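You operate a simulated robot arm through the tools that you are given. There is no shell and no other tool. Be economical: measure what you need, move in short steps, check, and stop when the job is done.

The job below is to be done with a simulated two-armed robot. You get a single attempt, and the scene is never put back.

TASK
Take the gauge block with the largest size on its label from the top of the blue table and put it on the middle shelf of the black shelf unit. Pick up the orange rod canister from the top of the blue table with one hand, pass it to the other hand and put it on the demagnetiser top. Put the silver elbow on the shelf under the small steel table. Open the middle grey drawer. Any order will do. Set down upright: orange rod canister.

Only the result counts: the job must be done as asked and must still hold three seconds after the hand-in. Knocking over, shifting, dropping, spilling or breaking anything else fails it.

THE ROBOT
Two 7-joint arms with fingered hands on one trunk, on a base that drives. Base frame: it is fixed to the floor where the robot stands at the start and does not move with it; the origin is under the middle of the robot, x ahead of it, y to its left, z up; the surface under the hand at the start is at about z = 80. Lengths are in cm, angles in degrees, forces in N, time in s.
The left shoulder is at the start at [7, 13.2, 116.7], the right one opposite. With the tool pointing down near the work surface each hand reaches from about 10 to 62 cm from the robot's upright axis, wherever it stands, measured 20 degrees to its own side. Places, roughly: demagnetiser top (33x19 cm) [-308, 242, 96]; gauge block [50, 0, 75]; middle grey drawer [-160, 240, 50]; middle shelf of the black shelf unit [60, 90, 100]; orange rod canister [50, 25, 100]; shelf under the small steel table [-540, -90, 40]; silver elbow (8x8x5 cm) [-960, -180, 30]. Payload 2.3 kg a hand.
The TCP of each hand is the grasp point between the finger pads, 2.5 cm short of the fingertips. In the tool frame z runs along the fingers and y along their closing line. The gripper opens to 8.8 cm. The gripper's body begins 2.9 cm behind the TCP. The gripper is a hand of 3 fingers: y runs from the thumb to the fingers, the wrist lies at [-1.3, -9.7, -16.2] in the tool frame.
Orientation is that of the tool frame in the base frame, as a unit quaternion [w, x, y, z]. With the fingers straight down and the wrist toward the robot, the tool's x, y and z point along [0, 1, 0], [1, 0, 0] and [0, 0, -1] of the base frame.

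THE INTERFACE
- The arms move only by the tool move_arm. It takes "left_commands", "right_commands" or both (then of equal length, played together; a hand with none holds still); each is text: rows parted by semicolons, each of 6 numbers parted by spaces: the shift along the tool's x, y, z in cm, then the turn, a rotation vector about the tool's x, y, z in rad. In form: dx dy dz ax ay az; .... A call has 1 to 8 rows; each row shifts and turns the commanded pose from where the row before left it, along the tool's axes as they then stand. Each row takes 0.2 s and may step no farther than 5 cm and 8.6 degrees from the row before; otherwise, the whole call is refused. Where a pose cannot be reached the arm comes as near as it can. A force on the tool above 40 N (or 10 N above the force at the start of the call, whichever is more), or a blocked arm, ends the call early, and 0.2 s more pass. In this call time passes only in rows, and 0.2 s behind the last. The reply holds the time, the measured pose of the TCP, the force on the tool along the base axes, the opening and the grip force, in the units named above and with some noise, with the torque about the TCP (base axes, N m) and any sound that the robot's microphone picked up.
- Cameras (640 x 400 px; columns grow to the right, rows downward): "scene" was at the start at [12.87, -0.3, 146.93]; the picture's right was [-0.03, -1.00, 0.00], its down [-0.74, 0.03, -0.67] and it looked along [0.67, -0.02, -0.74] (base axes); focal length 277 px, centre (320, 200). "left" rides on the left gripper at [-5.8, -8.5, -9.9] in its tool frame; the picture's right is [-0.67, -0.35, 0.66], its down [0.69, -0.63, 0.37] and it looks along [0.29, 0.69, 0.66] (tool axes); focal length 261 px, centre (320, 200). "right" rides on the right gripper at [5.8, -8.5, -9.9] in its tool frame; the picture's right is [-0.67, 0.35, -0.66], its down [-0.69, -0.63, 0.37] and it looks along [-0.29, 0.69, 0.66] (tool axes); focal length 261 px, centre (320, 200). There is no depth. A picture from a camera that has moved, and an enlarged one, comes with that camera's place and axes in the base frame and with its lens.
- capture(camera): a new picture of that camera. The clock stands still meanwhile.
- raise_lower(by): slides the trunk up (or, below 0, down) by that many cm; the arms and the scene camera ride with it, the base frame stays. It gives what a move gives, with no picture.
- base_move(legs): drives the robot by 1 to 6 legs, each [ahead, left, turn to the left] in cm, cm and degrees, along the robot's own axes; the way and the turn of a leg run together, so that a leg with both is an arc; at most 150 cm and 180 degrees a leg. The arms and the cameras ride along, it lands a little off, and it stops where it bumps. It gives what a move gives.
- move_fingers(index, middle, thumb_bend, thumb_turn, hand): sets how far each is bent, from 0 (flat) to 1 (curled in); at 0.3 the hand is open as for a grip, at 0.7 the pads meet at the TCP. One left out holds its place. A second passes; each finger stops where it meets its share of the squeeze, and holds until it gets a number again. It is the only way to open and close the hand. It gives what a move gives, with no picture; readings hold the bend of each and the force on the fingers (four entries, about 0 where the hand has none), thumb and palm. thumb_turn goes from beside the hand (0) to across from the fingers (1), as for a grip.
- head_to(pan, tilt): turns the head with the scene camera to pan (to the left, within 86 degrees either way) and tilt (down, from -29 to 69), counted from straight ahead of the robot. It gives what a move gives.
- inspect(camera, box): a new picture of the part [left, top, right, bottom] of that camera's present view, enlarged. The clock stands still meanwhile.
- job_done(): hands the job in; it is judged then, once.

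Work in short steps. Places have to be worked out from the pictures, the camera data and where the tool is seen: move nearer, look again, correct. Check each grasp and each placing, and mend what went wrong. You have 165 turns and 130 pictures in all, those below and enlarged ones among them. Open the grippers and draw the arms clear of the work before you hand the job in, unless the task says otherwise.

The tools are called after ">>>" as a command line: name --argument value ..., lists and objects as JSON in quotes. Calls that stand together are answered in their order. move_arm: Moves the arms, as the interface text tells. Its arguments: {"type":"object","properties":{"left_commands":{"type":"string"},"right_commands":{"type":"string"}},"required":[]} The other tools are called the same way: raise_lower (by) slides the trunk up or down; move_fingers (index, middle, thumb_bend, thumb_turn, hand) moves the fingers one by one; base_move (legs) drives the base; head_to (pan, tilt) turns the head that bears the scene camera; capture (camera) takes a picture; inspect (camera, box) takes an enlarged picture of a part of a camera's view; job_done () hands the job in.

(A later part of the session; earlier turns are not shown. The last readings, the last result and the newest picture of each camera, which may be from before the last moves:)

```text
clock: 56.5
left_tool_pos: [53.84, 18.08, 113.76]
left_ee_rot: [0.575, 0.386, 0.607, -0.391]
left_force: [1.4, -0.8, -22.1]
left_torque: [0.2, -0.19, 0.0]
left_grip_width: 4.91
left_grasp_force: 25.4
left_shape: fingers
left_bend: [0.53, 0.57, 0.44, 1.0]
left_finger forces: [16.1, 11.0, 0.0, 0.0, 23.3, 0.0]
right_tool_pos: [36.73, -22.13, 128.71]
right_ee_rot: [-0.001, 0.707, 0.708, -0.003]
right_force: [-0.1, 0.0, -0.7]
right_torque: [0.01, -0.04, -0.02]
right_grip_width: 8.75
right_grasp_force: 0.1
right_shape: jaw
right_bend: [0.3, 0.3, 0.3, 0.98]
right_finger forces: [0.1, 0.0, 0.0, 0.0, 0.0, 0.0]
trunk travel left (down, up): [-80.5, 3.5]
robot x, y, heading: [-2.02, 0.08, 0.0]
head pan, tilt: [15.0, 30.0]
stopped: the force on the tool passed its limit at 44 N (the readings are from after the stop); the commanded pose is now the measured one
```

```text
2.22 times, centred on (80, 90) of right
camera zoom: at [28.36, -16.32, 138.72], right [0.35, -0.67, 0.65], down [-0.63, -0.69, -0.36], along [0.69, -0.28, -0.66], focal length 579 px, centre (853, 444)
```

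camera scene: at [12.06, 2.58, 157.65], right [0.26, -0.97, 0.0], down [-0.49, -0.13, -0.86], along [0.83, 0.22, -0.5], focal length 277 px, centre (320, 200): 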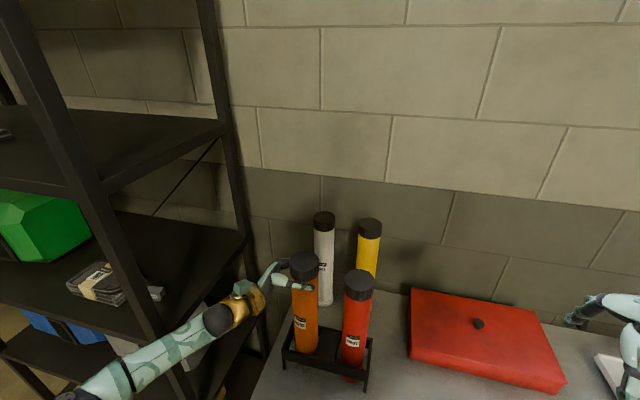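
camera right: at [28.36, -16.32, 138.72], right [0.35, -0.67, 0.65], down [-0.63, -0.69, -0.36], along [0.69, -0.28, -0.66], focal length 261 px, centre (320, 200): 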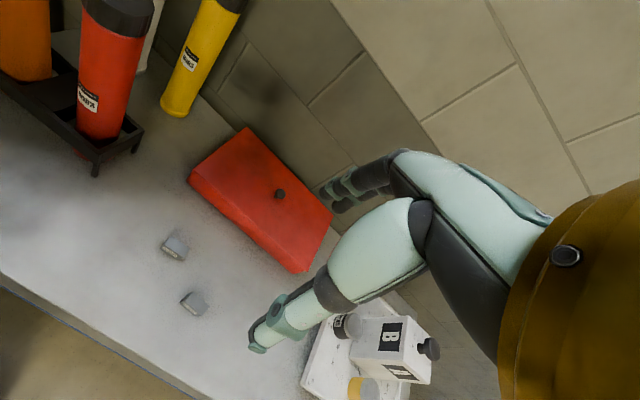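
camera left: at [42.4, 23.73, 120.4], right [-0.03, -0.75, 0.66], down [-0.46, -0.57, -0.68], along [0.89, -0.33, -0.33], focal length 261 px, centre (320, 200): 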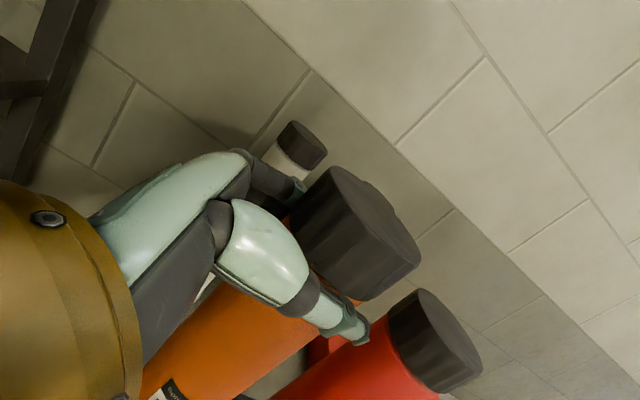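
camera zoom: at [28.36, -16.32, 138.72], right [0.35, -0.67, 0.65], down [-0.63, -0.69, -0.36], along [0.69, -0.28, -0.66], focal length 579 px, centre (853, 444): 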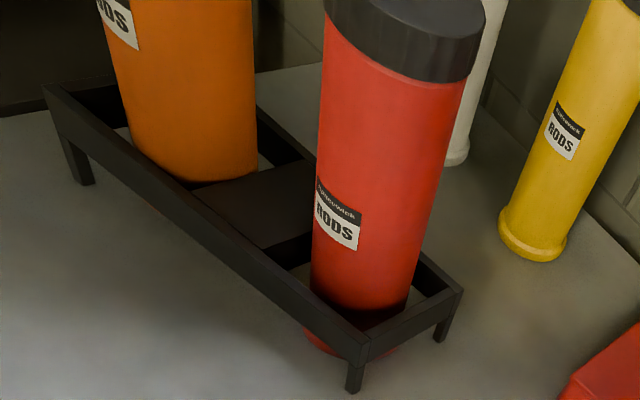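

The canister's foot is a wider collar that fits closely between the rails (slot centre about x=54.2), so pulling off-centre made it catch. I push it back down, and then open and re-grip lower and better centred.

>>> move_arm --left_commands "1 0 0 0 -0.034 0.031;1 0 0 0 0 0;1 0 0 0 0 0"

>>> move_fingers --hand "left" --index 0.28 --middle 0.28 --thumb_bend 0.28

>>> inspect --camera "scene" --box '[250, 230, 410, 400]'

```text
clock: 57.3
left_tool_pos: [53.69, 17.98, 111.34]
left_ee_rot: [0.595, 0.389, 0.586, -0.389]
left_force: [0.4, 0.4, -1.2]
left_torque: [0.09, -0.18, 0.02]
left_grip_width: 4.88
left_grasp_force: 24.2
left_shape: fingers
left_bend: [0.53, 0.58, 0.45, 1.0]
left_finger forces: [14.3, 10.8, 0.1, 0.1, 23.0, 0.0]
right_tool_pos: [36.52, -22.3, 128.6]
right_ee_rot: [-0.001, 0.706, 0.708, -0.001]
right_force: [0.0, -0.4, 0.4]
right_torque: [-0.01, 0.0, 0.01]
right_grip_width: 8.78
right_grasp_force: 0.1
right_shape: jaw
right_bend: [0.3, 0.3, 0.3, 0.98]
right_finger forces: [0.0, 0.0, 0.1, 0.1, 0.0, 0.1]
trunk travel left (down, up): [-80.5, 3.5]
robot x, y, heading: [-2.45, 0.14, 0.4]
head pan, tilt: [15.0, 30.0]
```

```text
clock: 58.3
left_tool_pos: [53.39, 17.82, 111.5]
left_ee_rot: [0.595, 0.39, 0.586, -0.388]
left_force: [-0.5, 0.4, -0.9]
left_torque: [0.0, 0.02, 0.01]
left_grip_width: 8.84
left_grasp_force: 0.2
left_shape: fingers
left_bend: [0.28, 0.28, 0.28, 0.98]
left_finger forces: [0.3, 0.1, 0.0, 0.0, 0.1, 0.1]
right_tool_pos: [36.3, -22.32, 128.72]
right_ee_rot: [0.0, 0.706, 0.708, 0.0]
right_force: [0.5, 0.1, 0.1]
right_torque: [0.01, 0.03, 0.04]
right_grip_width: 8.76
right_grasp_force: 0.0
right_shape: jaw
right_bend: [0.3, 0.3, 0.3, 0.98]
right_finger forces: [0.0, 0.0, 0.0, 0.1, 0.0, 0.0]
trunk travel left (down, up): [-80.5, 3.5]
robot x, y, heading: [-2.14, -0.08, 0.1]
head pan, tilt: [15.0, 30.0]
```

```text
2.35 times, centred on (330, 315) of scene
camera zoom: at [11.36, 2.45, 157.63], right [0.26, -0.97, 0.0], down [-0.48, -0.13, -0.87], along [0.84, 0.23, -0.5], focal length 653 px, centre (296, -71)
```

zoom: 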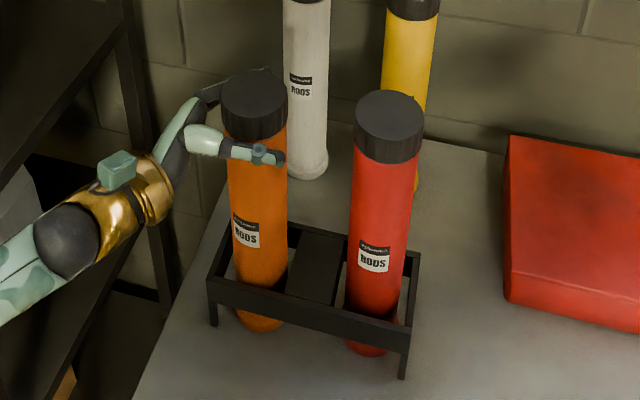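

The canister is back in its place. I lower the open hand along it (trunk −8, then arm), aiming for a lower, better centred grip at about (54.1, 17.8, 98).

>>> move_arm --left_commands "0 0.6 -0.2 0 0 0"

>>> raise_lower --by -8

>>> move_arm --left_commands "2.5 0 0 0 0 0;2.5 0 0.2 0 0 0"

>>> capture --camera "left"

>>> inspect --camera "scene" --box '[250, 210, 410, 380]'

```text
clock: 58.7
left_tool_pos: [54.02, 18.36, 111.4]
left_ee_rot: [0.596, 0.39, 0.585, -0.388]
left_force: [0.9, -0.2, 0.4]
left_torque: [0.0, -0.01, 0.01]
left_grip_width: 8.83
left_grasp_force: 0.1
left_shape: fingers
left_bend: [0.28, 0.28, 0.28, 0.98]
left_finger forces: [0.0, 0.0, 0.0, 0.1, 0.0, 0.0]
right_tool_pos: [36.18, -22.27, 128.79]
right_ee_rot: [0.001, 0.706, 0.708, 0.0]
right_force: [-0.2, -0.2, 0.3]
right_torque: [0.0, 0.0, -0.02]
right_grip_width: 8.77
right_grasp_force: 0.0
right_shape: jaw
right_bend: [0.3, 0.3, 0.3, 0.98]
right_finger forces: [0.0, 0.1, 0.0, 0.1, 0.0, 0.0]
trunk travel left (down, up): [-80.5, 3.5]
robot x, y, heading: [-2.26, 0.05, -0.1]
head pan, tilt: [15.0, 30.0]
```

```text
clock: 59.8
left_tool_pos: [53.88, 18.28, 103.41]
left_ee_rot: [0.596, 0.39, 0.585, -0.387]
left_force: [0.1, -0.3, 0.9]
left_torque: [0.0, 0.02, -0.02]
left_grip_width: 8.85
left_grasp_force: 0.1
left_shape: fingers
left_bend: [0.28, 0.28, 0.28, 0.98]
left_finger forces: [0.0, 0.1, 0.0, 0.1, 0.1, 0.0]
right_tool_pos: [36.2, -22.3, 120.82]
right_ee_rot: [-0.001, 0.706, 0.708, 0.0]
right_force: [-0.4, -0.3, -0.2]
right_torque: [-0.02, -0.03, 0.01]
right_grip_width: 8.73
right_grasp_force: 0.0
right_shape: jaw
right_bend: [0.3, 0.3, 0.3, 0.98]
right_finger forces: [0.0, 0.0, 0.0, 0.1, 0.1, 0.0]
trunk travel left (down, up): [-72.5, 11.5]
robot x, y, heading: [-2.21, -0.04, -0.0]
head pan, tilt: [15.0, 30.0]
```

```text
clock: 60.4
left_tool_pos: [54.17, 18.15, 98.24]
left_ee_rot: [0.596, 0.39, 0.585, -0.388]
left_force: [-0.9, -0.5, 0.6]
left_torque: [0.0, 0.03, 0.01]
left_grip_width: 8.83
left_grasp_force: 0.1
left_shape: fingers
left_bend: [0.28, 0.28, 0.28, 0.98]
left_finger forces: [0.1, 0.0, 0.1, 0.1, 0.0, 0.0]
right_tool_pos: [36.37, -22.25, 120.72]
right_ee_rot: [0.0, 0.706, 0.708, 0.0]
right_force: [-0.2, -0.1, 0.4]
right_torque: [0.0, 0.02, -0.01]
right_grip_width: 8.75
right_grasp_force: 0.0
right_shape: jaw
right_bend: [0.3, 0.3, 0.3, 0.98]
right_finger forces: [0.0, 0.0, 0.1, 0.1, 0.0, 0.0]
trunk travel left (down, up): [-72.5, 11.5]
robot x, y, heading: [-2.08, 0.41, 0.1]
head pan, tilt: [15.0, 30.0]
```

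```text
73 pictures are left
camera left: at [42.24, 23.97, 104.12], right [-0.07, -0.74, 0.67], down [-0.42, -0.59, -0.69], along [0.9, -0.33, -0.27], focal length 261 px, centre (320, 200)
```

left: 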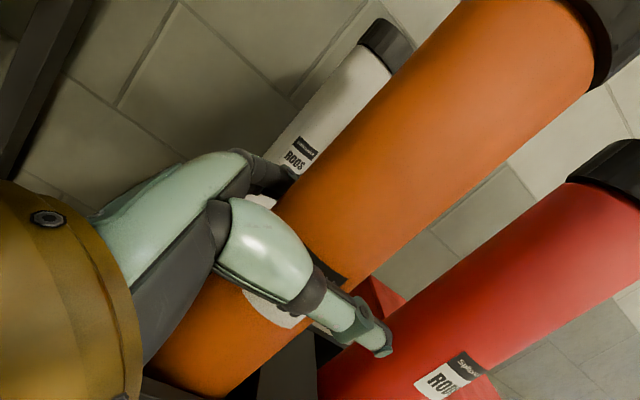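

```text
2.35 times, centred on (330, 295) of scene
camera zoom: at [11.43, 2.43, 149.63], right [0.26, -0.97, 0.0], down [-0.48, -0.13, -0.87], along [0.84, 0.23, -0.5], focal length 653 px, centre (296, -24)
```

zoom: 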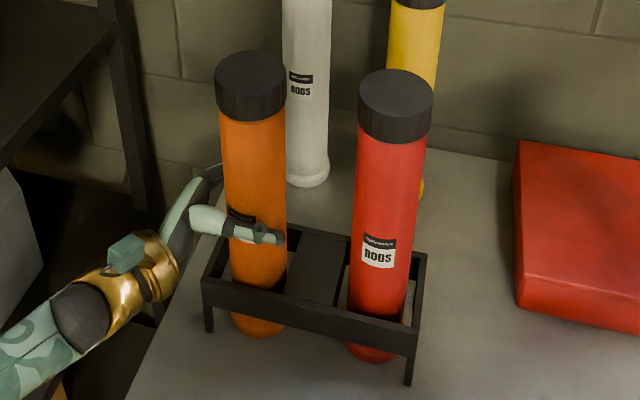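

The orange foot sits too far forward, under the front rail. The hand is now 0.7 cm farther back than before, so I close and lift by 1 cm.

>>> move_fingers --hand "left" --index 0.75 --middle 0.75 --thumb_bend 0.75

>>> move_arm --left_commands "-0.5 0 0 0 0 0;-0.7 0 0 0 0 0"

>>> inspect --camera "scene" --box '[250, 210, 410, 380]'

```text
clock: 61.4
left_tool_pos: [54.12, 18.1, 98.34]
left_ee_rot: [0.595, 0.389, 0.586, -0.388]
left_force: [1.0, -0.8, -0.5]
left_torque: [0.01, -0.17, -0.01]
left_grip_width: 4.52
left_grasp_force: 31.3
left_shape: fingers
left_bend: [0.72, 0.59, 0.49, 0.96]
left_finger forces: [16.6, 14.7, 0.0, 0.0, 31.5, 0.1]
right_tool_pos: [36.33, -22.28, 120.72]
right_ee_rot: [0.0, 0.706, 0.709, 0.0]
right_force: [-0.7, 0.2, -0.8]
right_torque: [0.01, 0.01, -0.01]
right_grip_width: 8.78
right_grasp_force: 0.1
right_shape: jaw
right_bend: [0.3, 0.3, 0.3, 0.98]
right_finger forces: [0.0, 0.0, 0.0, 0.0, 0.1, 0.0]
trunk travel left (down, up): [-72.5, 11.5]
robot x, y, heading: [-2.5, -0.07, 0.1]
head pan, tilt: [15.0, 30.0]
```

```text
clock: 62.0
left_tool_pos: [54.04, 18.21, 99.62]
left_ee_rot: [0.595, 0.39, 0.586, -0.388]
left_force: [1.1, 0.0, -1.3]
left_torque: [0.02, -0.22, 0.02]
left_grip_width: 4.51
left_grasp_force: 31.3
left_shape: fingers
left_bend: [0.72, 0.59, 0.49, 0.96]
left_finger forces: [16.5, 14.4, 0.0, 0.1, 31.4, 0.1]
right_tool_pos: [36.42, -22.23, 120.68]
right_ee_rot: [0.0, 0.707, 0.708, 0.0]
right_force: [-0.7, 0.0, 0.4]
right_torque: [0.02, 0.02, -0.01]
right_grip_width: 8.74
right_grasp_force: 0.0
right_shape: jaw
right_bend: [0.3, 0.3, 0.3, 0.98]
right_finger forces: [0.0, 0.0, 0.0, 0.0, 0.0, 0.0]
trunk travel left (down, up): [-72.5, 11.5]
robot x, y, heading: [-2.71, 0.66, 0.3]
head pan, tilt: [15.0, 30.0]
```

```text
2.35 times, centred on (330, 295) of scene
camera zoom: at [11.49, 2.48, 149.61], right [0.26, -0.97, 0.0], down [-0.48, -0.13, -0.87], along [0.84, 0.23, -0.5], focal length 653 px, centre (296, -24)
```

zoom: 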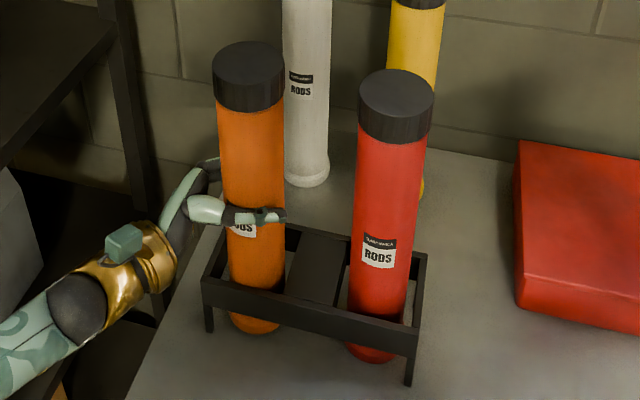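

The foot is still about 0.6 cm forward of the slot centre (compared with the red one). I shift 0.7 cm away from the robot and lift in small steps, watching the force.

>>> move_arm --left_commands "0 0.64 0.3 0 0 0;-0.8 0 0 0 0 0;-0.8 0 0 0 0 0"

>>> inspect --camera "scene" --box '[250, 210, 410, 380]'

```text
clock: 62.8
left_tool_pos: [54.77, 18.11, 101.1]
left_ee_rot: [0.596, 0.389, 0.585, -0.388]
left_force: [-0.2, -0.4, -1.6]
left_torque: [-0.02, -0.02, 0.0]
left_grip_width: 4.52
left_grasp_force: 30.4
left_shape: fingers
left_bend: [0.72, 0.59, 0.49, 0.95]
left_finger forces: [16.7, 13.5, 0.0, 0.1, 31.4, 0.2]
right_tool_pos: [36.3, -22.24, 120.81]
right_ee_rot: [-0.001, 0.707, 0.707, 0.0]
right_force: [0.0, 0.8, -0.5]
right_torque: [0.01, -0.02, -0.02]
right_grip_width: 8.76
right_grasp_force: 0.1
right_shape: jaw
right_bend: [0.3, 0.3, 0.3, 0.98]
right_finger forces: [0.0, 0.0, 0.0, 0.0, 0.1, 0.1]
trunk travel left (down, up): [-72.5, 11.5]
robot x, y, heading: [-2.17, 0.03, -0.1]
head pan, tilt: [15.0, 30.0]
```

```text
2.35 times, centred on (330, 295) of scene
camera zoom: at [11.41, 2.49, 149.62], right [0.26, -0.97, 0.0], down [-0.48, -0.13, -0.87], along [0.84, 0.23, -0.5], focal length 653 px, centre (296, -24)
```

zoom: 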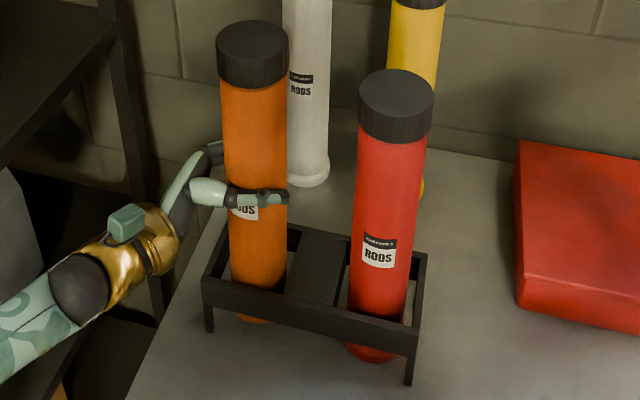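

The side torque vanished and the canister rises with the hand. I keep lifting in small steps.

>>> move_arm --left_commands "-0.8 0 0 0 0 0;-0.8 0 0 0 0 0;-0.8 0 0 0 0 0"

>>> inspect --camera "scene" --box '[250, 210, 410, 380]'

```text
clock: 63.6
left_tool_pos: [54.74, 18.1, 103.88]
left_ee_rot: [0.597, 0.39, 0.583, -0.389]
left_force: [1.5, -0.2, -1.8]
left_torque: [-0.01, -0.22, -0.01]
left_grip_width: 4.47
left_grasp_force: 29.7
left_shape: fingers
left_bend: [0.73, 0.6, 0.51, 0.98]
left_finger forces: [15.6, 14.1, 0.1, 0.0, 29.7, 0.0]
right_tool_pos: [36.13, -22.48, 120.75]
right_ee_rot: [0.0, 0.706, 0.708, 0.0]
right_force: [0.3, 0.0, 0.6]
right_torque: [0.02, -0.02, -0.02]
right_grip_width: 8.78
right_grasp_force: 0.0
right_shape: jaw
right_bend: [0.3, 0.3, 0.3, 0.98]
right_finger forces: [0.1, 0.1, 0.0, 0.1, 0.0, 0.0]
trunk travel left (down, up): [-72.5, 11.5]
robot x, y, heading: [-2.38, -0.1, 0.2]
head pan, tilt: [15.0, 30.0]
```

```text
2.35 times, centred on (330, 295) of scene
camera zoom: at [11.24, 2.34, 149.66], right [0.26, -0.97, 0.0], down [-0.48, -0.13, -0.87], along [0.84, 0.23, -0.5], focal length 653 px, centre (296, -24)
```

zoom: 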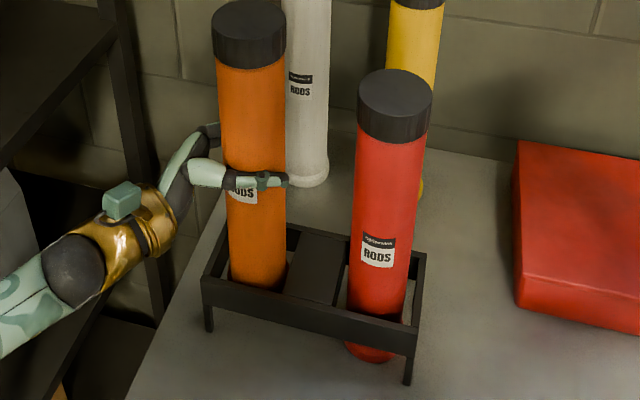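

Foot is now entering the frame; a small push in +x shows on the tool, so I move 0.3 cm farther and lift on.

>>> move_arm --left_commands "0 0.28 0.12 0 0 0;-0.6 0 0 0 0 0;-0.6 0 0 0 0 0"

>>> inspect --camera "scene" --box '[250, 210, 410, 380]'

```text
clock: 64.4
left_tool_pos: [55.23, 18.23, 104.77]
left_ee_rot: [0.596, 0.39, 0.585, -0.388]
left_force: [0.4, -0.1, -1.7]
left_torque: [-0.01, -0.14, 0.0]
left_grip_width: 4.46
left_grasp_force: 29.1
left_shape: fingers
left_bend: [0.73, 0.6, 0.51, 0.97]
left_finger forces: [16.0, 12.9, 0.0, 0.0, 29.1, 0.0]
right_tool_pos: [36.44, -22.19, 120.72]
right_ee_rot: [0.0, 0.706, 0.708, 0.0]
right_force: [-0.6, 0.0, 0.0]
right_torque: [0.02, 0.0, -0.03]
right_grip_width: 8.76
right_grasp_force: 0.0
right_shape: jaw
right_bend: [0.3, 0.3, 0.3, 0.98]
right_finger forces: [0.1, 0.0, 0.0, 0.0, 0.1, 0.1]
trunk travel left (down, up): [-72.5, 11.5]
robot x, y, heading: [-2.56, 0.34, 0.1]
head pan, tilt: [15.0, 30.0]
```

```text
2.35 times, centred on (330, 295) of scene
camera zoom: at [11.5, 2.49, 149.61], right [0.26, -0.97, 0.0], down [-0.48, -0.13, -0.87], along [0.84, 0.23, -0.5], focal length 653 px, centre (296, -24)
```

zoom: 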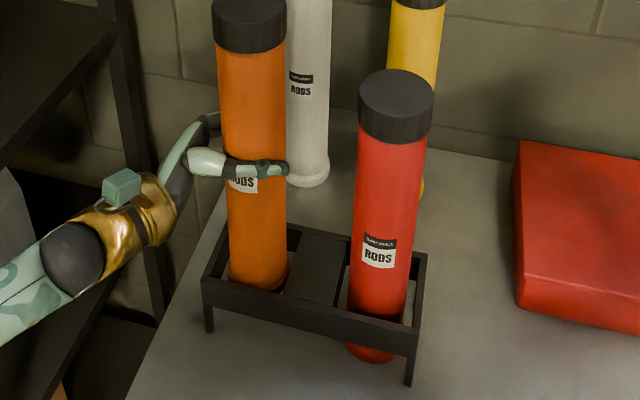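

Torque fell and the foot collar is now visible inside the frame. I continue lifting.

>>> move_arm --left_commands "0 0.1 0 0 0 0;-0.8 0 0 0 0 0;-0.8 0 0 0 0 0;-0.8 0 0 0 0 0"

>>> inspect --camera "scene" --box '[250, 210, 410, 380]'

```text
clock: 65.4
left_tool_pos: [55.19, 18.24, 107.27]
left_ee_rot: [0.595, 0.389, 0.586, -0.388]
left_force: [0.5, -0.2, -1.8]
left_torque: [0.0, -0.15, 0.02]
left_grip_width: 4.45
left_grasp_force: 29.4
left_shape: fingers
left_bend: [0.73, 0.6, 0.51, 0.97]
left_finger forces: [16.0, 12.6, 0.0, 0.0, 28.9, 0.0]
right_tool_pos: [36.37, -22.27, 120.74]
right_ee_rot: [0.0, 0.707, 0.708, 0.0]
right_force: [0.3, 0.4, 0.0]
right_torque: [0.05, -0.01, 0.0]
right_grip_width: 8.75
right_grasp_force: 0.0
right_shape: jaw
right_bend: [0.3, 0.3, 0.3, 0.98]
right_finger forces: [0.0, 0.0, 0.0, 0.0, 0.1, 0.0]
trunk travel left (down, up): [-72.5, 11.5]
robot x, y, heading: [-2.31, 0.14, 0.1]
head pan, tilt: [15.0, 30.0]
```

```text
2.35 times, centred on (330, 295) of scene
camera zoom: at [11.47, 2.47, 149.62], right [0.26, -0.97, 0.0], down [-0.48, -0.13, -0.87], along [0.84, 0.23, -0.5], focal length 653 px, centre (296, -24)
```

zoom: 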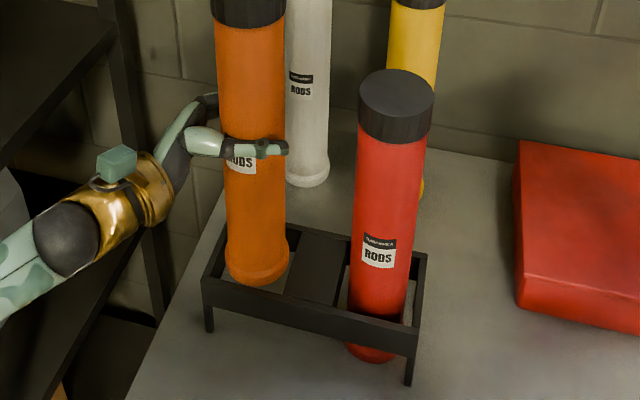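

The foot is clear of the frame. I raise by the trunk 8 cm and back away from the table.

>>> move_arm --left_commands "-1 0 0 0 0 0;-1 0 0 0 0 0"

>>> raise_lower --by 6

>>> base_move --legs '[[-40, 0, 0]]'

>>> capture --camera "scene"

```text
clock: 66.0
left_tool_pos: [55.0, 18.22, 109.41]
left_ee_rot: [0.595, 0.39, 0.586, -0.388]
left_force: [0.1, -0.4, -2.4]
left_torque: [0.0, 0.01, 0.0]
left_grip_width: 4.46
left_grasp_force: 29.2
left_shape: fingers
left_bend: [0.73, 0.6, 0.51, 0.96]
left_finger forces: [16.1, 12.4, 0.0, 0.0, 29.1, 0.0]
right_tool_pos: [36.26, -22.22, 120.72]
right_ee_rot: [0.0, 0.706, 0.708, 0.0]
right_force: [0.7, -0.2, -0.5]
right_torque: [-0.03, 0.0, 0.01]
right_grip_width: 8.74
right_grasp_force: 0.1
right_shape: jaw
right_bend: [0.3, 0.3, 0.3, 0.98]
right_finger forces: [0.1, 0.0, 0.0, 0.0, 0.0, 0.0]
trunk travel left (down, up): [-72.5, 11.5]
robot x, y, heading: [-2.3, 0.24, 0.0]
head pan, tilt: [15.0, 30.0]
```

```text
clock: 67.0
left_tool_pos: [55.09, 18.31, 115.1]
left_ee_rot: [0.595, 0.39, 0.586, -0.388]
left_force: [0.0, -0.3, -2.3]
left_torque: [-0.02, 0.01, -0.03]
left_grip_width: 4.44
left_grasp_force: 28.6
left_shape: fingers
left_bend: [0.73, 0.6, 0.51, 0.96]
left_finger forces: [16.1, 12.4, 0.0, 0.0, 29.1, 0.1]
right_tool_pos: [36.28, -22.2, 126.78]
right_ee_rot: [0.001, 0.706, 0.708, 0.0]
right_force: [-0.4, 0.3, 0.3]
right_torque: [0.01, -0.01, 0.01]
right_grip_width: 8.78
right_grasp_force: 0.0
right_shape: jaw
right_bend: [0.3, 0.3, 0.3, 0.98]
right_finger forces: [0.0, 0.0, 0.1, 0.0, 0.1, 0.0]
trunk travel left (down, up): [-78.5, 5.5]
robot x, y, heading: [-2.07, -0.07, 0.2]
head pan, tilt: [15.0, 30.0]
```

```text
clock: 69.5
left_tool_pos: [15.25, 18.3, 115.15]
left_ee_rot: [0.594, 0.389, 0.586, -0.39]
left_force: [0.0, -0.3, -1.8]
left_torque: [0.04, 0.01, 0.0]
left_grip_width: 4.41
left_grasp_force: 28.6
left_shape: fingers
left_bend: [0.73, 0.6, 0.51, 0.96]
left_finger forces: [16.3, 12.5, 0.0, 0.1, 29.0, 0.0]
right_tool_pos: [-3.44, -22.33, 126.59]
right_ee_rot: [-0.001, 0.707, 0.707, -0.001]
right_force: [0.2, 0.0, -0.1]
right_torque: [-0.02, 0.02, -0.02]
right_grip_width: 8.78
right_grasp_force: 0.2
right_shape: jaw
right_bend: [0.3, 0.3, 0.3, 0.98]
right_finger forces: [0.0, 0.0, 0.0, 0.1, 0.1, 0.0]
trunk travel left (down, up): [-78.5, 5.5]
robot x, y, heading: [-42.63, -0.3, -0.1]
head pan, tilt: [15.0, 30.0]
```

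```text
66 pictures are left
camera scene: at [-28.36, 2.44, 155.59], right [0.26, -0.97, 0.0], down [-0.48, -0.13, -0.86], along [0.84, 0.22, -0.5], focal length 277 px, centre (320, 200)
```

scene: 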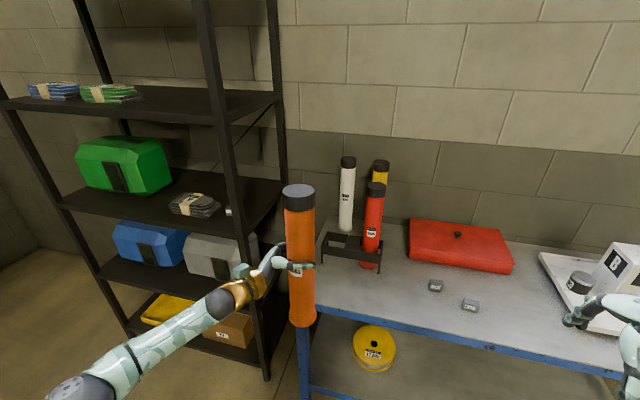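

The canister is free and held upright; the rack stayed in place. I bring it towards the robot's middle for the handover.

>>> move_arm --left_commands "0 -2 2.6 0 0 0;0 -2 2.6 0 0 0;0 -2 2.6 0 0 0;0 -2 2.6 0 0 0"

```text
clock: 70.5
left_tool_pos: [11.91, 5.35, 115.2]
left_ee_rot: [0.596, 0.389, 0.586, -0.388]
left_force: [0.5, -0.7, -1.6]
left_torque: [-0.02, -0.04, 0.01]
left_grip_width: 4.43
left_grasp_force: 28.2
left_shape: fingers
left_bend: [0.73, 0.6, 0.51, 0.96]
left_finger forces: [16.1, 11.9, 0.0, 0.0, 28.9, 0.1]
right_tool_pos: [-3.8, -22.55, 126.69]
right_ee_rot: [0.0, 0.707, 0.707, 0.002]
right_force: [-0.5, -0.3, -0.3]
right_torque: [0.03, -0.01, -0.05]
right_grip_width: 8.73
right_grasp_force: 0.1
right_shape: jaw
right_bend: [0.3, 0.3, 0.3, 0.98]
right_finger forces: [0.0, 0.0, 0.0, 0.0, 0.0, 0.1]
trunk travel left (down, up): [-78.5, 5.5]
robot x, y, heading: [-42.66, 0.12, 0.1]
head pan, tilt: [15.0, 30.0]
```

I lower it 10 cm and bring it 5 cm closer so that the right hand can come over its cap.

>>> move_arm --left_commands "3 -2.3 -1 0 0 0;3 -2.3 -1 0 0 0;3 0 0 0 0 0;2 0 0 0 0 0"

>>> head_to --pan 0 --tilt 30

>>> capture --camera "scene"

>>> capture --camera "right"

```text
clock: 71.5
left_tool_pos: [6.9, 5.34, 104.1]
left_ee_rot: [0.595, 0.39, 0.585, -0.389]
left_force: [0.5, -0.4, -1.8]
left_torque: [0.01, -0.01, -0.01]
left_grip_width: 4.4
left_grasp_force: 29.0
left_shape: fingers
left_bend: [0.73, 0.6, 0.51, 0.96]
left_finger forces: [16.0, 11.9, 0.1, 0.0, 28.6, 0.1]
right_tool_pos: [-3.77, -22.29, 126.77]
right_ee_rot: [0.0, 0.707, 0.708, 0.0]
right_force: [-0.2, -0.2, -0.1]
right_torque: [0.02, 0.02, 0.03]
right_grip_width: 8.75
right_grasp_force: 0.0
right_shape: jaw
right_bend: [0.3, 0.3, 0.3, 0.98]
right_finger forces: [0.0, 0.0, 0.0, 0.0, 0.0, 0.1]
trunk travel left (down, up): [-78.5, 5.5]
robot x, y, heading: [-42.44, 0.2, 0.2]
head pan, tilt: [15.0, 30.0]
```

```text
clock: 72.3
left_tool_pos: [6.8, 5.39, 104.24]
left_ee_rot: [0.595, 0.39, 0.586, -0.388]
left_force: [-0.2, -0.4, -2.7]
left_torque: [0.02, 0.0, 0.01]
left_grip_width: 4.42
left_grasp_force: 28.2
left_shape: fingers
left_bend: [0.73, 0.6, 0.51, 0.96]
left_finger forces: [15.9, 12.0, 0.1, 0.0, 28.6, 0.0]
right_tool_pos: [-3.72, -22.4, 126.7]
right_ee_rot: [0.0, 0.707, 0.708, 0.0]
right_force: [0.1, -1.0, 0.4]
right_torque: [0.0, -0.04, -0.04]
right_grip_width: 8.76
right_grasp_force: 0.0
right_shape: jaw
right_bend: [0.3, 0.3, 0.3, 0.98]
right_finger forces: [0.1, 0.1, 0.0, 0.1, 0.0, 0.0]
trunk travel left (down, up): [-78.5, 5.5]
robot x, y, heading: [-41.98, -0.03, 0.2]
head pan, tilt: [0.0, 30.0]
```

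```text
65 pictures are left
camera scene: at [-28.33, 0.07, 155.62], right [0.0, -1.0, 0.0], down [-0.5, 0.0, -0.87], along [0.87, 0.0, -0.5], focal length 277 px, centre (320, 200)
```

scene: 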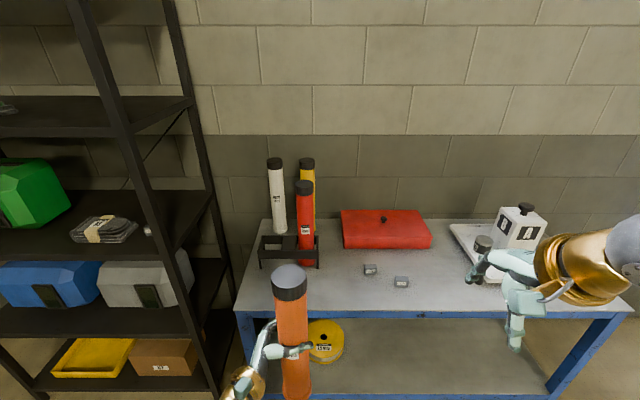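

```text
64 pictures are left
camera right: at [-12.26, -16.48, 136.75], right [0.35, -0.67, 0.66], down [-0.63, -0.69, -0.37], along [0.69, -0.28, -0.66], focal length 261 px, centre (320, 200)
```

right: 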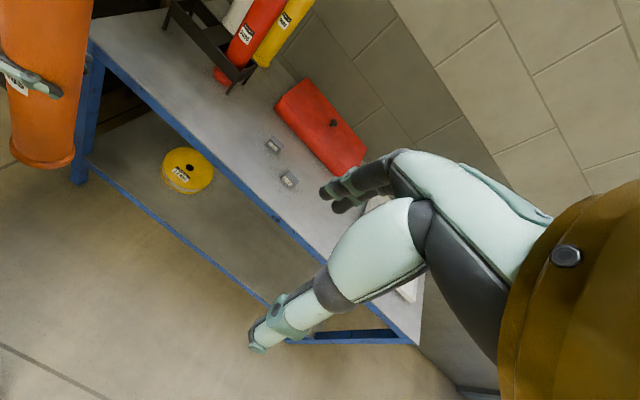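

The cap top is at about (6.8, 5.3, 121). I move the right hand over it with its fingers down.

>>> move_arm --right_commands "4.6 1.7 -0.3 0 0 0;4.6 1.7 -0.3 0 0 0;4.6 1.7 -0.3 0 0 0;4.6 1.7 0 0 0 0;4.6 1.7 0 0 0 0;4.6 1.7 0 0 0 0"

>>> capture --camera "right"

>>> inspect --camera "scene" --box '[220, 200, 380, 400]'

```text
clock: 73.7
left_tool_pos: [7.02, 5.92, 104.18]
left_ee_rot: [0.597, 0.387, 0.585, -0.39]
left_force: [0.0, -0.2, -1.9]
left_torque: [-0.01, -0.01, 0.0]
left_grip_width: 4.44
left_grasp_force: 27.9
left_shape: fingers
left_bend: [0.73, 0.6, 0.51, 0.96]
left_finger forces: [15.9, 11.9, 0.0, 0.0, 28.5, 0.0]
right_tool_pos: [6.29, 5.88, 127.21]
right_ee_rot: [0.002, 0.704, 0.71, -0.004]
right_force: [0.4, 0.0, -0.6]
right_torque: [0.04, 0.03, 0.02]
right_grip_width: 8.79
right_grasp_force: 0.1
right_shape: jaw
right_bend: [0.3, 0.3, 0.3, 0.97]
right_finger forces: [0.1, 0.0, 0.0, 0.0, 0.0, 0.0]
trunk travel left (down, up): [-78.5, 5.5]
robot x, y, heading: [-42.66, 0.35, 0.2]
head pan, tilt: [0.0, 30.0]
```

```text
63 pictures are left
camera right: at [-2.32, 11.76, 137.32], right [0.35, -0.66, 0.66], down [-0.63, -0.69, -0.36], along [0.69, -0.29, -0.66], focal length 261 px, centre (320, 200)
```

right: 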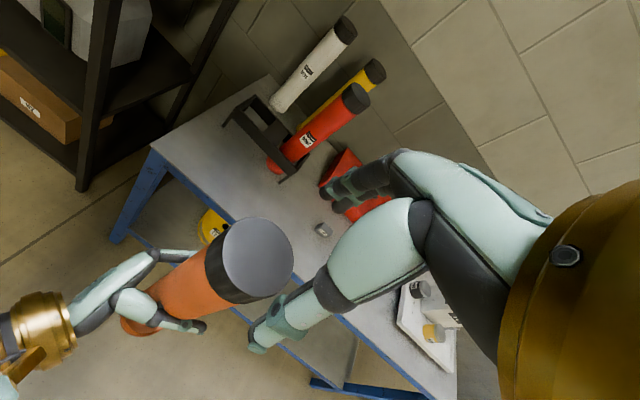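

```text
2.00 times, centred on (300, 300) of scene
camera zoom: at [-28.27, 0.73, 155.62], right [0.0, -1.0, 0.0], down [-0.5, 0.0, -0.87], along [0.87, 0.0, -0.5], focal length 555 px, centre (360, 0)
```

zoom: 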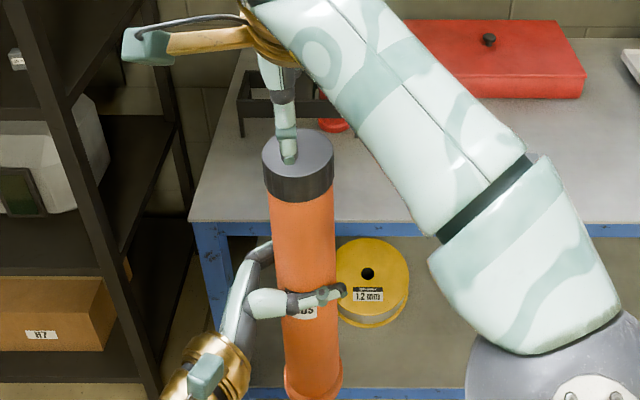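

Cap centre is about (6.4, 6.3), top z≈120.4. I open the right hand slightly wider, centre and descend around the cap.

>>> move_fingers --hand "right" --index 0.26 --middle 0.26 --thumb_bend 0.26

>>> move_arm --right_commands "0.3 0.1 2.5 0 0 0;0 0 2 0 0 0"

>>> inspect --camera "right" --box '[160, 140, 416, 360]'

>>> inspect --camera "scene" --box '[220, 200, 380, 400]'

```text
clock: 74.7
left_tool_pos: [6.87, 5.35, 104.29]
left_ee_rot: [0.595, 0.39, 0.585, -0.389]
left_force: [-0.1, -0.3, -2.3]
left_torque: [0.01, 0.01, -0.03]
left_grip_width: 4.44
left_grasp_force: 28.2
left_shape: fingers
left_bend: [0.73, 0.6, 0.51, 0.96]
left_finger forces: [15.9, 11.8, 0.0, 0.0, 28.5, 0.1]
right_tool_pos: [6.25, 5.16, 127.45]
right_ee_rot: [0.0, 0.707, 0.708, 0.001]
right_force: [-0.1, -0.5, 0.3]
right_torque: [-0.02, 0.02, 0.02]
right_grip_width: 9.22
right_grasp_force: 0.0
right_shape: fingers
right_bend: [0.26, 0.26, 0.26, 0.97]
right_finger forces: [0.0, 0.1, 0.0, 0.0, 0.0, 0.1]
trunk travel left (down, up): [-78.5, 5.5]
robot x, y, heading: [-42.36, 0.03, -0.1]
head pan, tilt: [0.0, 30.0]
```

```text
clock: 75.3
left_tool_pos: [6.97, 5.27, 104.32]
left_ee_rot: [0.595, 0.39, 0.585, -0.389]
left_force: [0.0, 0.5, -2.2]
left_torque: [0.01, 0.0, 0.02]
left_grip_width: 4.45
left_grasp_force: 28.6
left_shape: fingers
left_bend: [0.73, 0.6, 0.51, 0.96]
left_finger forces: [15.9, 11.8, 0.0, 0.0, 28.6, 0.0]
right_tool_pos: [6.46, 5.6, 122.98]
right_ee_rot: [0.0, 0.706, 0.708, 0.0]
right_force: [0.8, 0.7, 0.2]
right_torque: [-0.03, -0.04, 0.04]
right_grip_width: 9.21
right_grasp_force: 0.1
right_shape: fingers
right_bend: [0.26, 0.26, 0.26, 0.97]
right_finger forces: [0.0, 0.0, 0.0, 0.1, 0.1, 0.1]
trunk travel left (down, up): [-78.5, 5.5]
robot x, y, heading: [-42.61, 0.01, 0.2]
head pan, tilt: [0.0, 30.0]
```

```text
1.82 times, centred on (288, 250) of right
camera zoom: at [-2.07, 11.44, 133.06], right [0.35, -0.67, 0.66], down [-0.63, -0.69, -0.37], along [0.69, -0.28, -0.66], focal length 474 px, centre (378, 109)
```

zoom: 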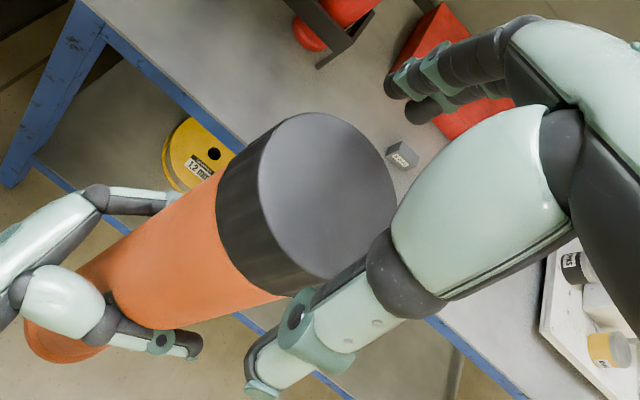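

```text
2.00 times, centred on (300, 300) of scene
camera zoom: at [-28.25, 0.03, 155.62], right [0.0, -1.0, 0.0], down [-0.5, 0.0, -0.87], along [0.87, 0.0, -0.5], focal length 555 px, centre (360, 0)
```

zoom: 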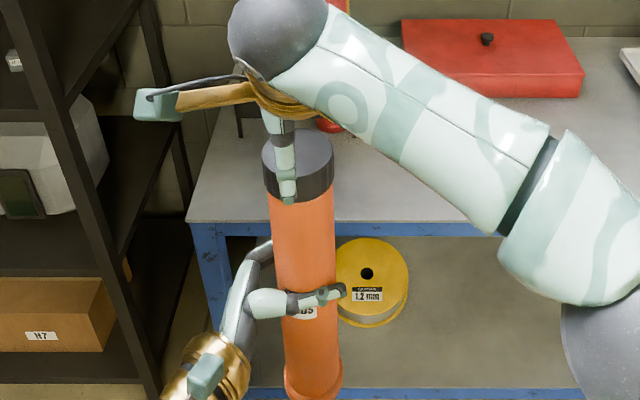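

Well centred. I descend the last 4.2 cm and close the right hand on the cap.

>>> move_arm --right_commands "0.15 0 1.5 0 0 0;0 0 1.5 0 0 0;0 0 1.2 0 0 0"

>>> move_fingers --hand "right" --index 0.8 --middle 0.8 --thumb_bend 0.8

>>> inspect --camera "right" --box '[160, 140, 416, 360]'

```text
clock: 76.1
left_tool_pos: [6.94, 5.42, 104.3]
left_ee_rot: [0.595, 0.39, 0.586, -0.389]
left_force: [0.3, 0.1, -1.8]
left_torque: [-0.02, 0.01, 0.02]
left_grip_width: 4.44
left_grasp_force: 28.2
left_shape: fingers
left_bend: [0.73, 0.6, 0.51, 0.96]
left_finger forces: [15.9, 11.9, 0.0, 0.0, 28.5, 0.1]
right_tool_pos: [6.55, 5.67, 118.97]
right_ee_rot: [0.0, 0.707, 0.707, 0.0]
right_force: [0.4, 0.0, 1.1]
right_torque: [0.0, -0.04, 0.01]
right_grip_width: 9.23
right_grasp_force: 0.1
right_shape: fingers
right_bend: [0.26, 0.26, 0.26, 0.97]
right_finger forces: [0.1, 0.0, 0.0, 0.0, 0.1, 0.0]
trunk travel left (down, up): [-78.5, 5.5]
robot x, y, heading: [-42.27, 0.01, 0.0]
head pan, tilt: [0.0, 30.0]
```

```text
clock: 77.1
left_tool_pos: [6.91, 5.47, 104.21]
left_ee_rot: [0.595, 0.39, 0.586, -0.389]
left_force: [-1.4, -0.4, -1.7]
left_torque: [-0.02, -0.18, 0.0]
left_grip_width: 4.4
left_grasp_force: 29.2
left_shape: fingers
left_bend: [0.73, 0.6, 0.51, 0.97]
left_finger forces: [15.3, 13.0, 0.1, 0.0, 30.5, 0.1]
right_tool_pos: [6.56, 5.82, 118.94]
right_ee_rot: [0.0, 0.707, 0.708, 0.0]
right_force: [1.3, -0.4, 0.5]
right_torque: [-0.01, -0.02, 0.01]
right_grip_width: 5.07
right_grasp_force: 26.2
right_shape: fingers
right_bend: [0.35, 0.5, 0.57, 0.95]
right_finger forces: [17.0, 9.7, 0.1, 0.0, 25.6, 0.0]
trunk travel left (down, up): [-78.5, 5.5]
robot x, y, heading: [-42.48, -0.13, 0.1]
head pan, tilt: [0.0, 30.0]
```

```text
1.82 times, centred on (288, 250) of right
camera zoom: at [-1.98, 11.55, 128.97], right [0.35, -0.67, 0.66], down [-0.63, -0.69, -0.37], along [0.69, -0.28, -0.66], focal length 474 px, centre (378, 109)
```

zoom: 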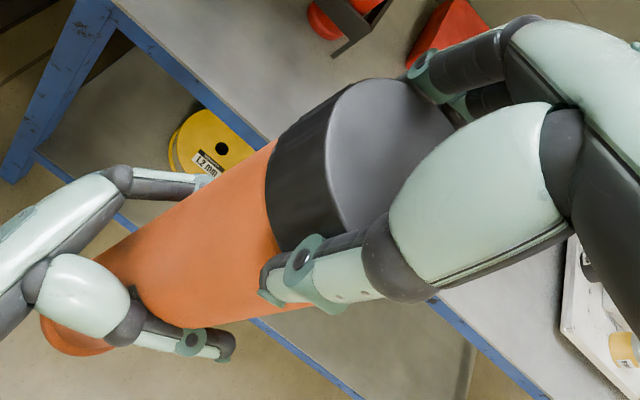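

The right hand holds the cap with 26 N. I open the left hand and withdraw it along its finger direction.

>>> move_fingers --hand "left" --index 0.26 --middle 0.26 --thumb_bend 0.26

>>> move_arm --left_commands "0 0 -2 0 0 0;0 0 -3 0 0 0;0 0 -4 0 0 0;0 0 -4 0 0 0"

>>> capture --camera "scene"

```text
clock: 78.1
left_tool_pos: [6.94, 5.46, 104.25]
left_ee_rot: [0.595, 0.389, 0.586, -0.389]
left_force: [-0.3, -0.5, -0.4]
left_torque: [0.0, -0.02, 0.02]
left_grip_width: 9.2
left_grasp_force: 0.0
left_shape: fingers
left_bend: [0.26, 0.26, 0.26, 0.97]
left_finger forces: [0.0, 0.0, 0.0, 0.0, 0.0, 0.0]
right_tool_pos: [6.47, 5.64, 118.88]
right_ee_rot: [0.0, 0.708, 0.707, 0.0]
right_force: [0.4, -0.2, -1.4]
right_torque: [-0.01, 0.02, 0.0]
right_grip_width: 5.03
right_grasp_force: 25.6
right_shape: fingers
right_bend: [0.35, 0.5, 0.57, 0.95]
right_finger forces: [16.6, 9.4, 0.0, 0.0, 25.8, 0.1]
trunk travel left (down, up): [-78.5, 5.5]
robot x, y, heading: [-42.47, 0.04, 0.2]
head pan, tilt: [0.0, 30.0]
```

```text
clock: 79.1
left_tool_pos: [1.8, 17.44, 104.12]
left_ee_rot: [0.596, 0.39, 0.585, -0.389]
left_force: [0.0, 0.8, -1.1]
left_torque: [-0.03, -0.01, -0.01]
left_grip_width: 9.21
left_grasp_force: 0.0
left_shape: fingers
left_bend: [0.26, 0.26, 0.26, 0.97]
left_finger forces: [0.1, 0.0, 0.0, 0.0, 0.1, 0.0]
right_tool_pos: [6.56, 5.79, 118.97]
right_ee_rot: [0.001, 0.707, 0.707, 0.0]
right_force: [-0.6, -0.8, -1.4]
right_torque: [0.04, 0.02, 0.02]
right_grip_width: 5.06
right_grasp_force: 25.9
right_shape: fingers
right_bend: [0.35, 0.5, 0.57, 0.95]
right_finger forces: [16.5, 9.5, 0.0, 0.0, 25.8, 0.1]
trunk travel left (down, up): [-78.5, 5.5]
robot x, y, heading: [-42.55, 0.19, -0.1]
head pan, tilt: [0.0, 30.0]
```

```text
58 pictures are left
camera scene: at [-28.33, 0.25, 155.62], right [0.0, -1.0, 0.0], down [-0.5, 0.0, -0.87], along [0.87, 0.0, -0.5], focal length 277 px, centre (320, 200)
```

scene: 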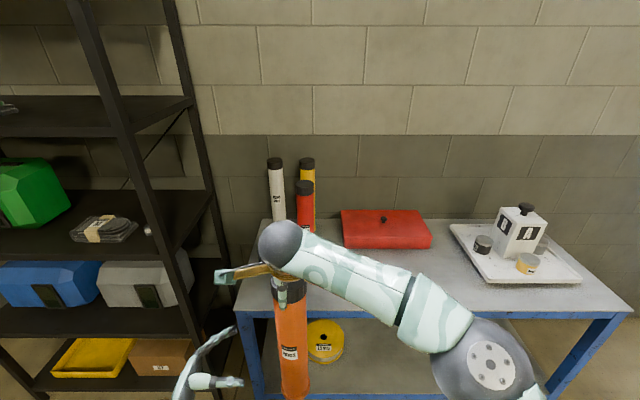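

The handover succeeded: the right hand alone holds the canister upright. I turn left 90° on the spot to see the way to the demagnetiser.

>>> base_move --legs '[[0, 0, 90]]'

>>> head_to --pan 40 --tilt 15

>>> capture --camera "scene"

```text
clock: 83.3
left_tool_pos: [-58.96, 44.59, 104.13]
left_ee_rot: [0.697, -0.133, 0.691, 0.141]
left_force: [-0.3, 0.4, -0.1]
left_torque: [0.0, 0.01, -0.01]
left_grip_width: 9.24
left_grasp_force: 0.0
left_shape: fingers
left_bend: [0.26, 0.26, 0.26, 0.97]
left_finger forces: [0.1, 0.0, 0.0, 0.0, 0.0, 0.0]
right_tool_pos: [-47.15, 49.12, 118.96]
right_ee_rot: [0.0, 0.008, 1.0, -0.001]
right_force: [0.9, 0.1, -1.4]
right_torque: [0.0, -0.03, -0.01]
right_grip_width: 5.01
right_grasp_force: 26.1
right_shape: fingers
right_bend: [0.35, 0.5, 0.57, 0.95]
right_finger forces: [16.5, 9.7, 0.1, 0.0, 25.6, 0.0]
trunk travel left (down, up): [-78.5, 5.5]
robot x, y, heading: [-42.19, -0.29, 89.1]
head pan, tilt: [0.0, 30.0]
```

```text
clock: 84.4
left_tool_pos: [-58.97, 44.71, 104.01]
left_ee_rot: [0.697, -0.133, 0.691, 0.141]
left_force: [-0.3, 0.4, -0.3]
left_torque: [0.02, -0.02, 0.01]
left_grip_width: 9.22
left_grasp_force: 0.0
left_shape: fingers
left_bend: [0.26, 0.26, 0.26, 0.97]
left_finger forces: [0.0, 0.0, 0.1, 0.1, 0.0, 0.0]
right_tool_pos: [-47.22, 49.18, 118.89]
right_ee_rot: [0.0, 0.008, 1.0, 0.0]
right_force: [0.0, 0.8, -1.3]
right_torque: [0.03, -0.01, 0.03]
right_grip_width: 5.03
right_grasp_force: 25.9
right_shape: fingers
right_bend: [0.35, 0.5, 0.57, 0.95]
right_finger forces: [16.6, 9.6, 0.0, 0.0, 25.7, 0.1]
trunk travel left (down, up): [-78.5, 5.5]
robot x, y, heading: [-42.29, -0.13, 89.3]
head pan, tilt: [40.0, 15.0]
```

```text
57 pictures are left
camera scene: at [-48.28, 12.43, 158.04], right [0.78, 0.63, 0.0], down [0.16, -0.2, -0.97], along [-0.61, 0.75, -0.26], focal length 277 px, centre (320, 200)
```

scene: 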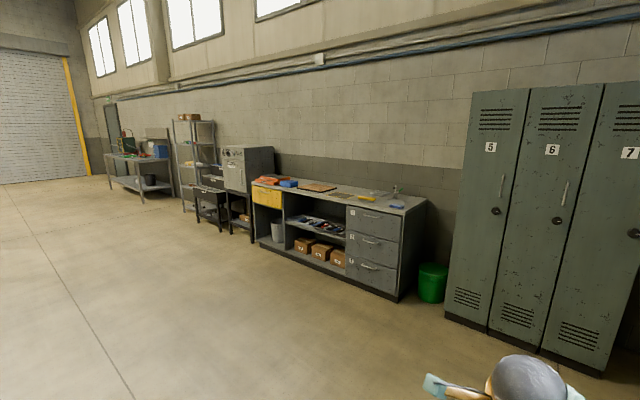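

The bench with grey drawers and, on its left end, an orange/blue item where the demagnetiser should be are along the left wall; the floor is clear. I drive ahead 120 cm and sideways left 260 cm.

>>> base_move --legs '[[110, 0, 0.7], [0, 130, 0], [0, 131, 0]]'

>>> head_to --pan 0 --tilt 25

>>> capture --camera "scene"

```text
clock: 102.2
left_tool_pos: [-319.62, 152.93, 104.05]
left_ee_rot: [0.696, -0.138, 0.69, 0.146]
left_force: [0.3, 0.4, -0.1]
left_torque: [0.02, 0.02, 0.0]
left_grip_width: 9.21
left_grasp_force: 0.0
left_shape: fingers
left_bend: [0.26, 0.26, 0.26, 0.97]
left_finger forces: [0.0, 0.1, 0.0, 0.0, 0.1, 0.0]
right_tool_pos: [-308.02, 157.69, 119.03]
right_ee_rot: [0.001, 0.0, 1.0, 0.0]
right_force: [0.0, 0.0, -1.4]
right_torque: [0.01, 0.02, -0.03]
right_grip_width: 5.04
right_grasp_force: 26.1
right_shape: fingers
right_bend: [0.35, 0.5, 0.58, 0.95]
right_finger forces: [16.6, 9.6, 0.1, 0.1, 25.5, 0.1]
trunk travel left (down, up): [-78.5, 5.5]
robot x, y, heading: [-302.89, 108.53, 89.8]
head pan, tilt: [40.0, 15.0]
```

```text
clock: 103.3
left_tool_pos: [-319.76, 153.05, 104.02]
left_ee_rot: [0.695, -0.138, 0.69, 0.146]
left_force: [0.2, -0.4, 0.3]
left_torque: [0.03, 0.03, 0.02]
left_grip_width: 9.22
left_grasp_force: 0.1
left_shape: fingers
left_bend: [0.26, 0.26, 0.26, 0.97]
left_finger forces: [0.0, 0.0, 0.0, 0.0, 0.0, 0.0]
right_tool_pos: [-308.13, 157.57, 118.97]
right_ee_rot: [0.0, -0.001, 1.0, 0.001]
right_force: [-0.2, -0.1, -0.8]
right_torque: [0.02, -0.02, 0.0]
right_grip_width: 5.02
right_grasp_force: 25.9
right_shape: fingers
right_bend: [0.35, 0.5, 0.58, 0.95]
right_finger forces: [16.5, 9.6, 0.1, 0.0, 25.4, 0.0]
trunk travel left (down, up): [-78.5, 5.5]
robot x, y, heading: [-302.43, 108.8, 89.8]
head pan, tilt: [0.0, 25.0]
```

```text
56 pictures are left
camera scene: at [-302.6, 122.97, 156.42], right [1.0, 0.0, 0.0], down [0.0, -0.42, -0.91], along [0.0, 0.91, -0.42], focal length 277 px, centre (320, 200)
```

scene: 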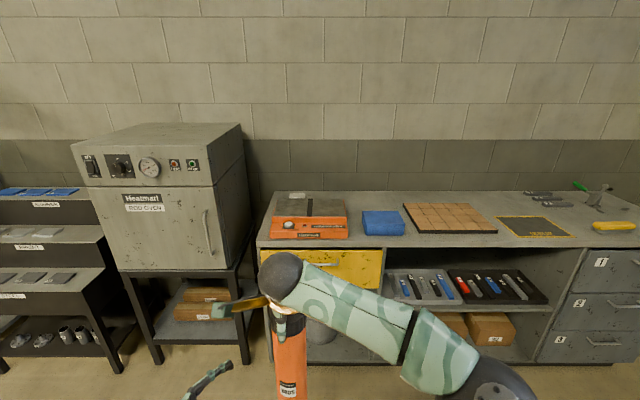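

The demagnetiser is the orange unit with a grey top at the left end of the bench. I zoom in on it.

>>> inspect --camera "scene" --box '[250, 170, 426, 270]'

```text
3.64 times, centred on (338, 220) of scene
camera zoom: at [-302.6, 122.97, 156.42], right [1.0, 0.0, 0.0], down [0.0, -0.42, -0.91], along [0.0, 0.91, -0.42], focal length 1009 px, centre (254, 127)
```

zoom: 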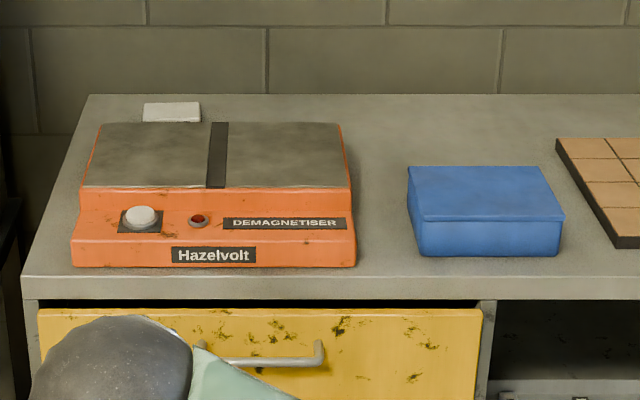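

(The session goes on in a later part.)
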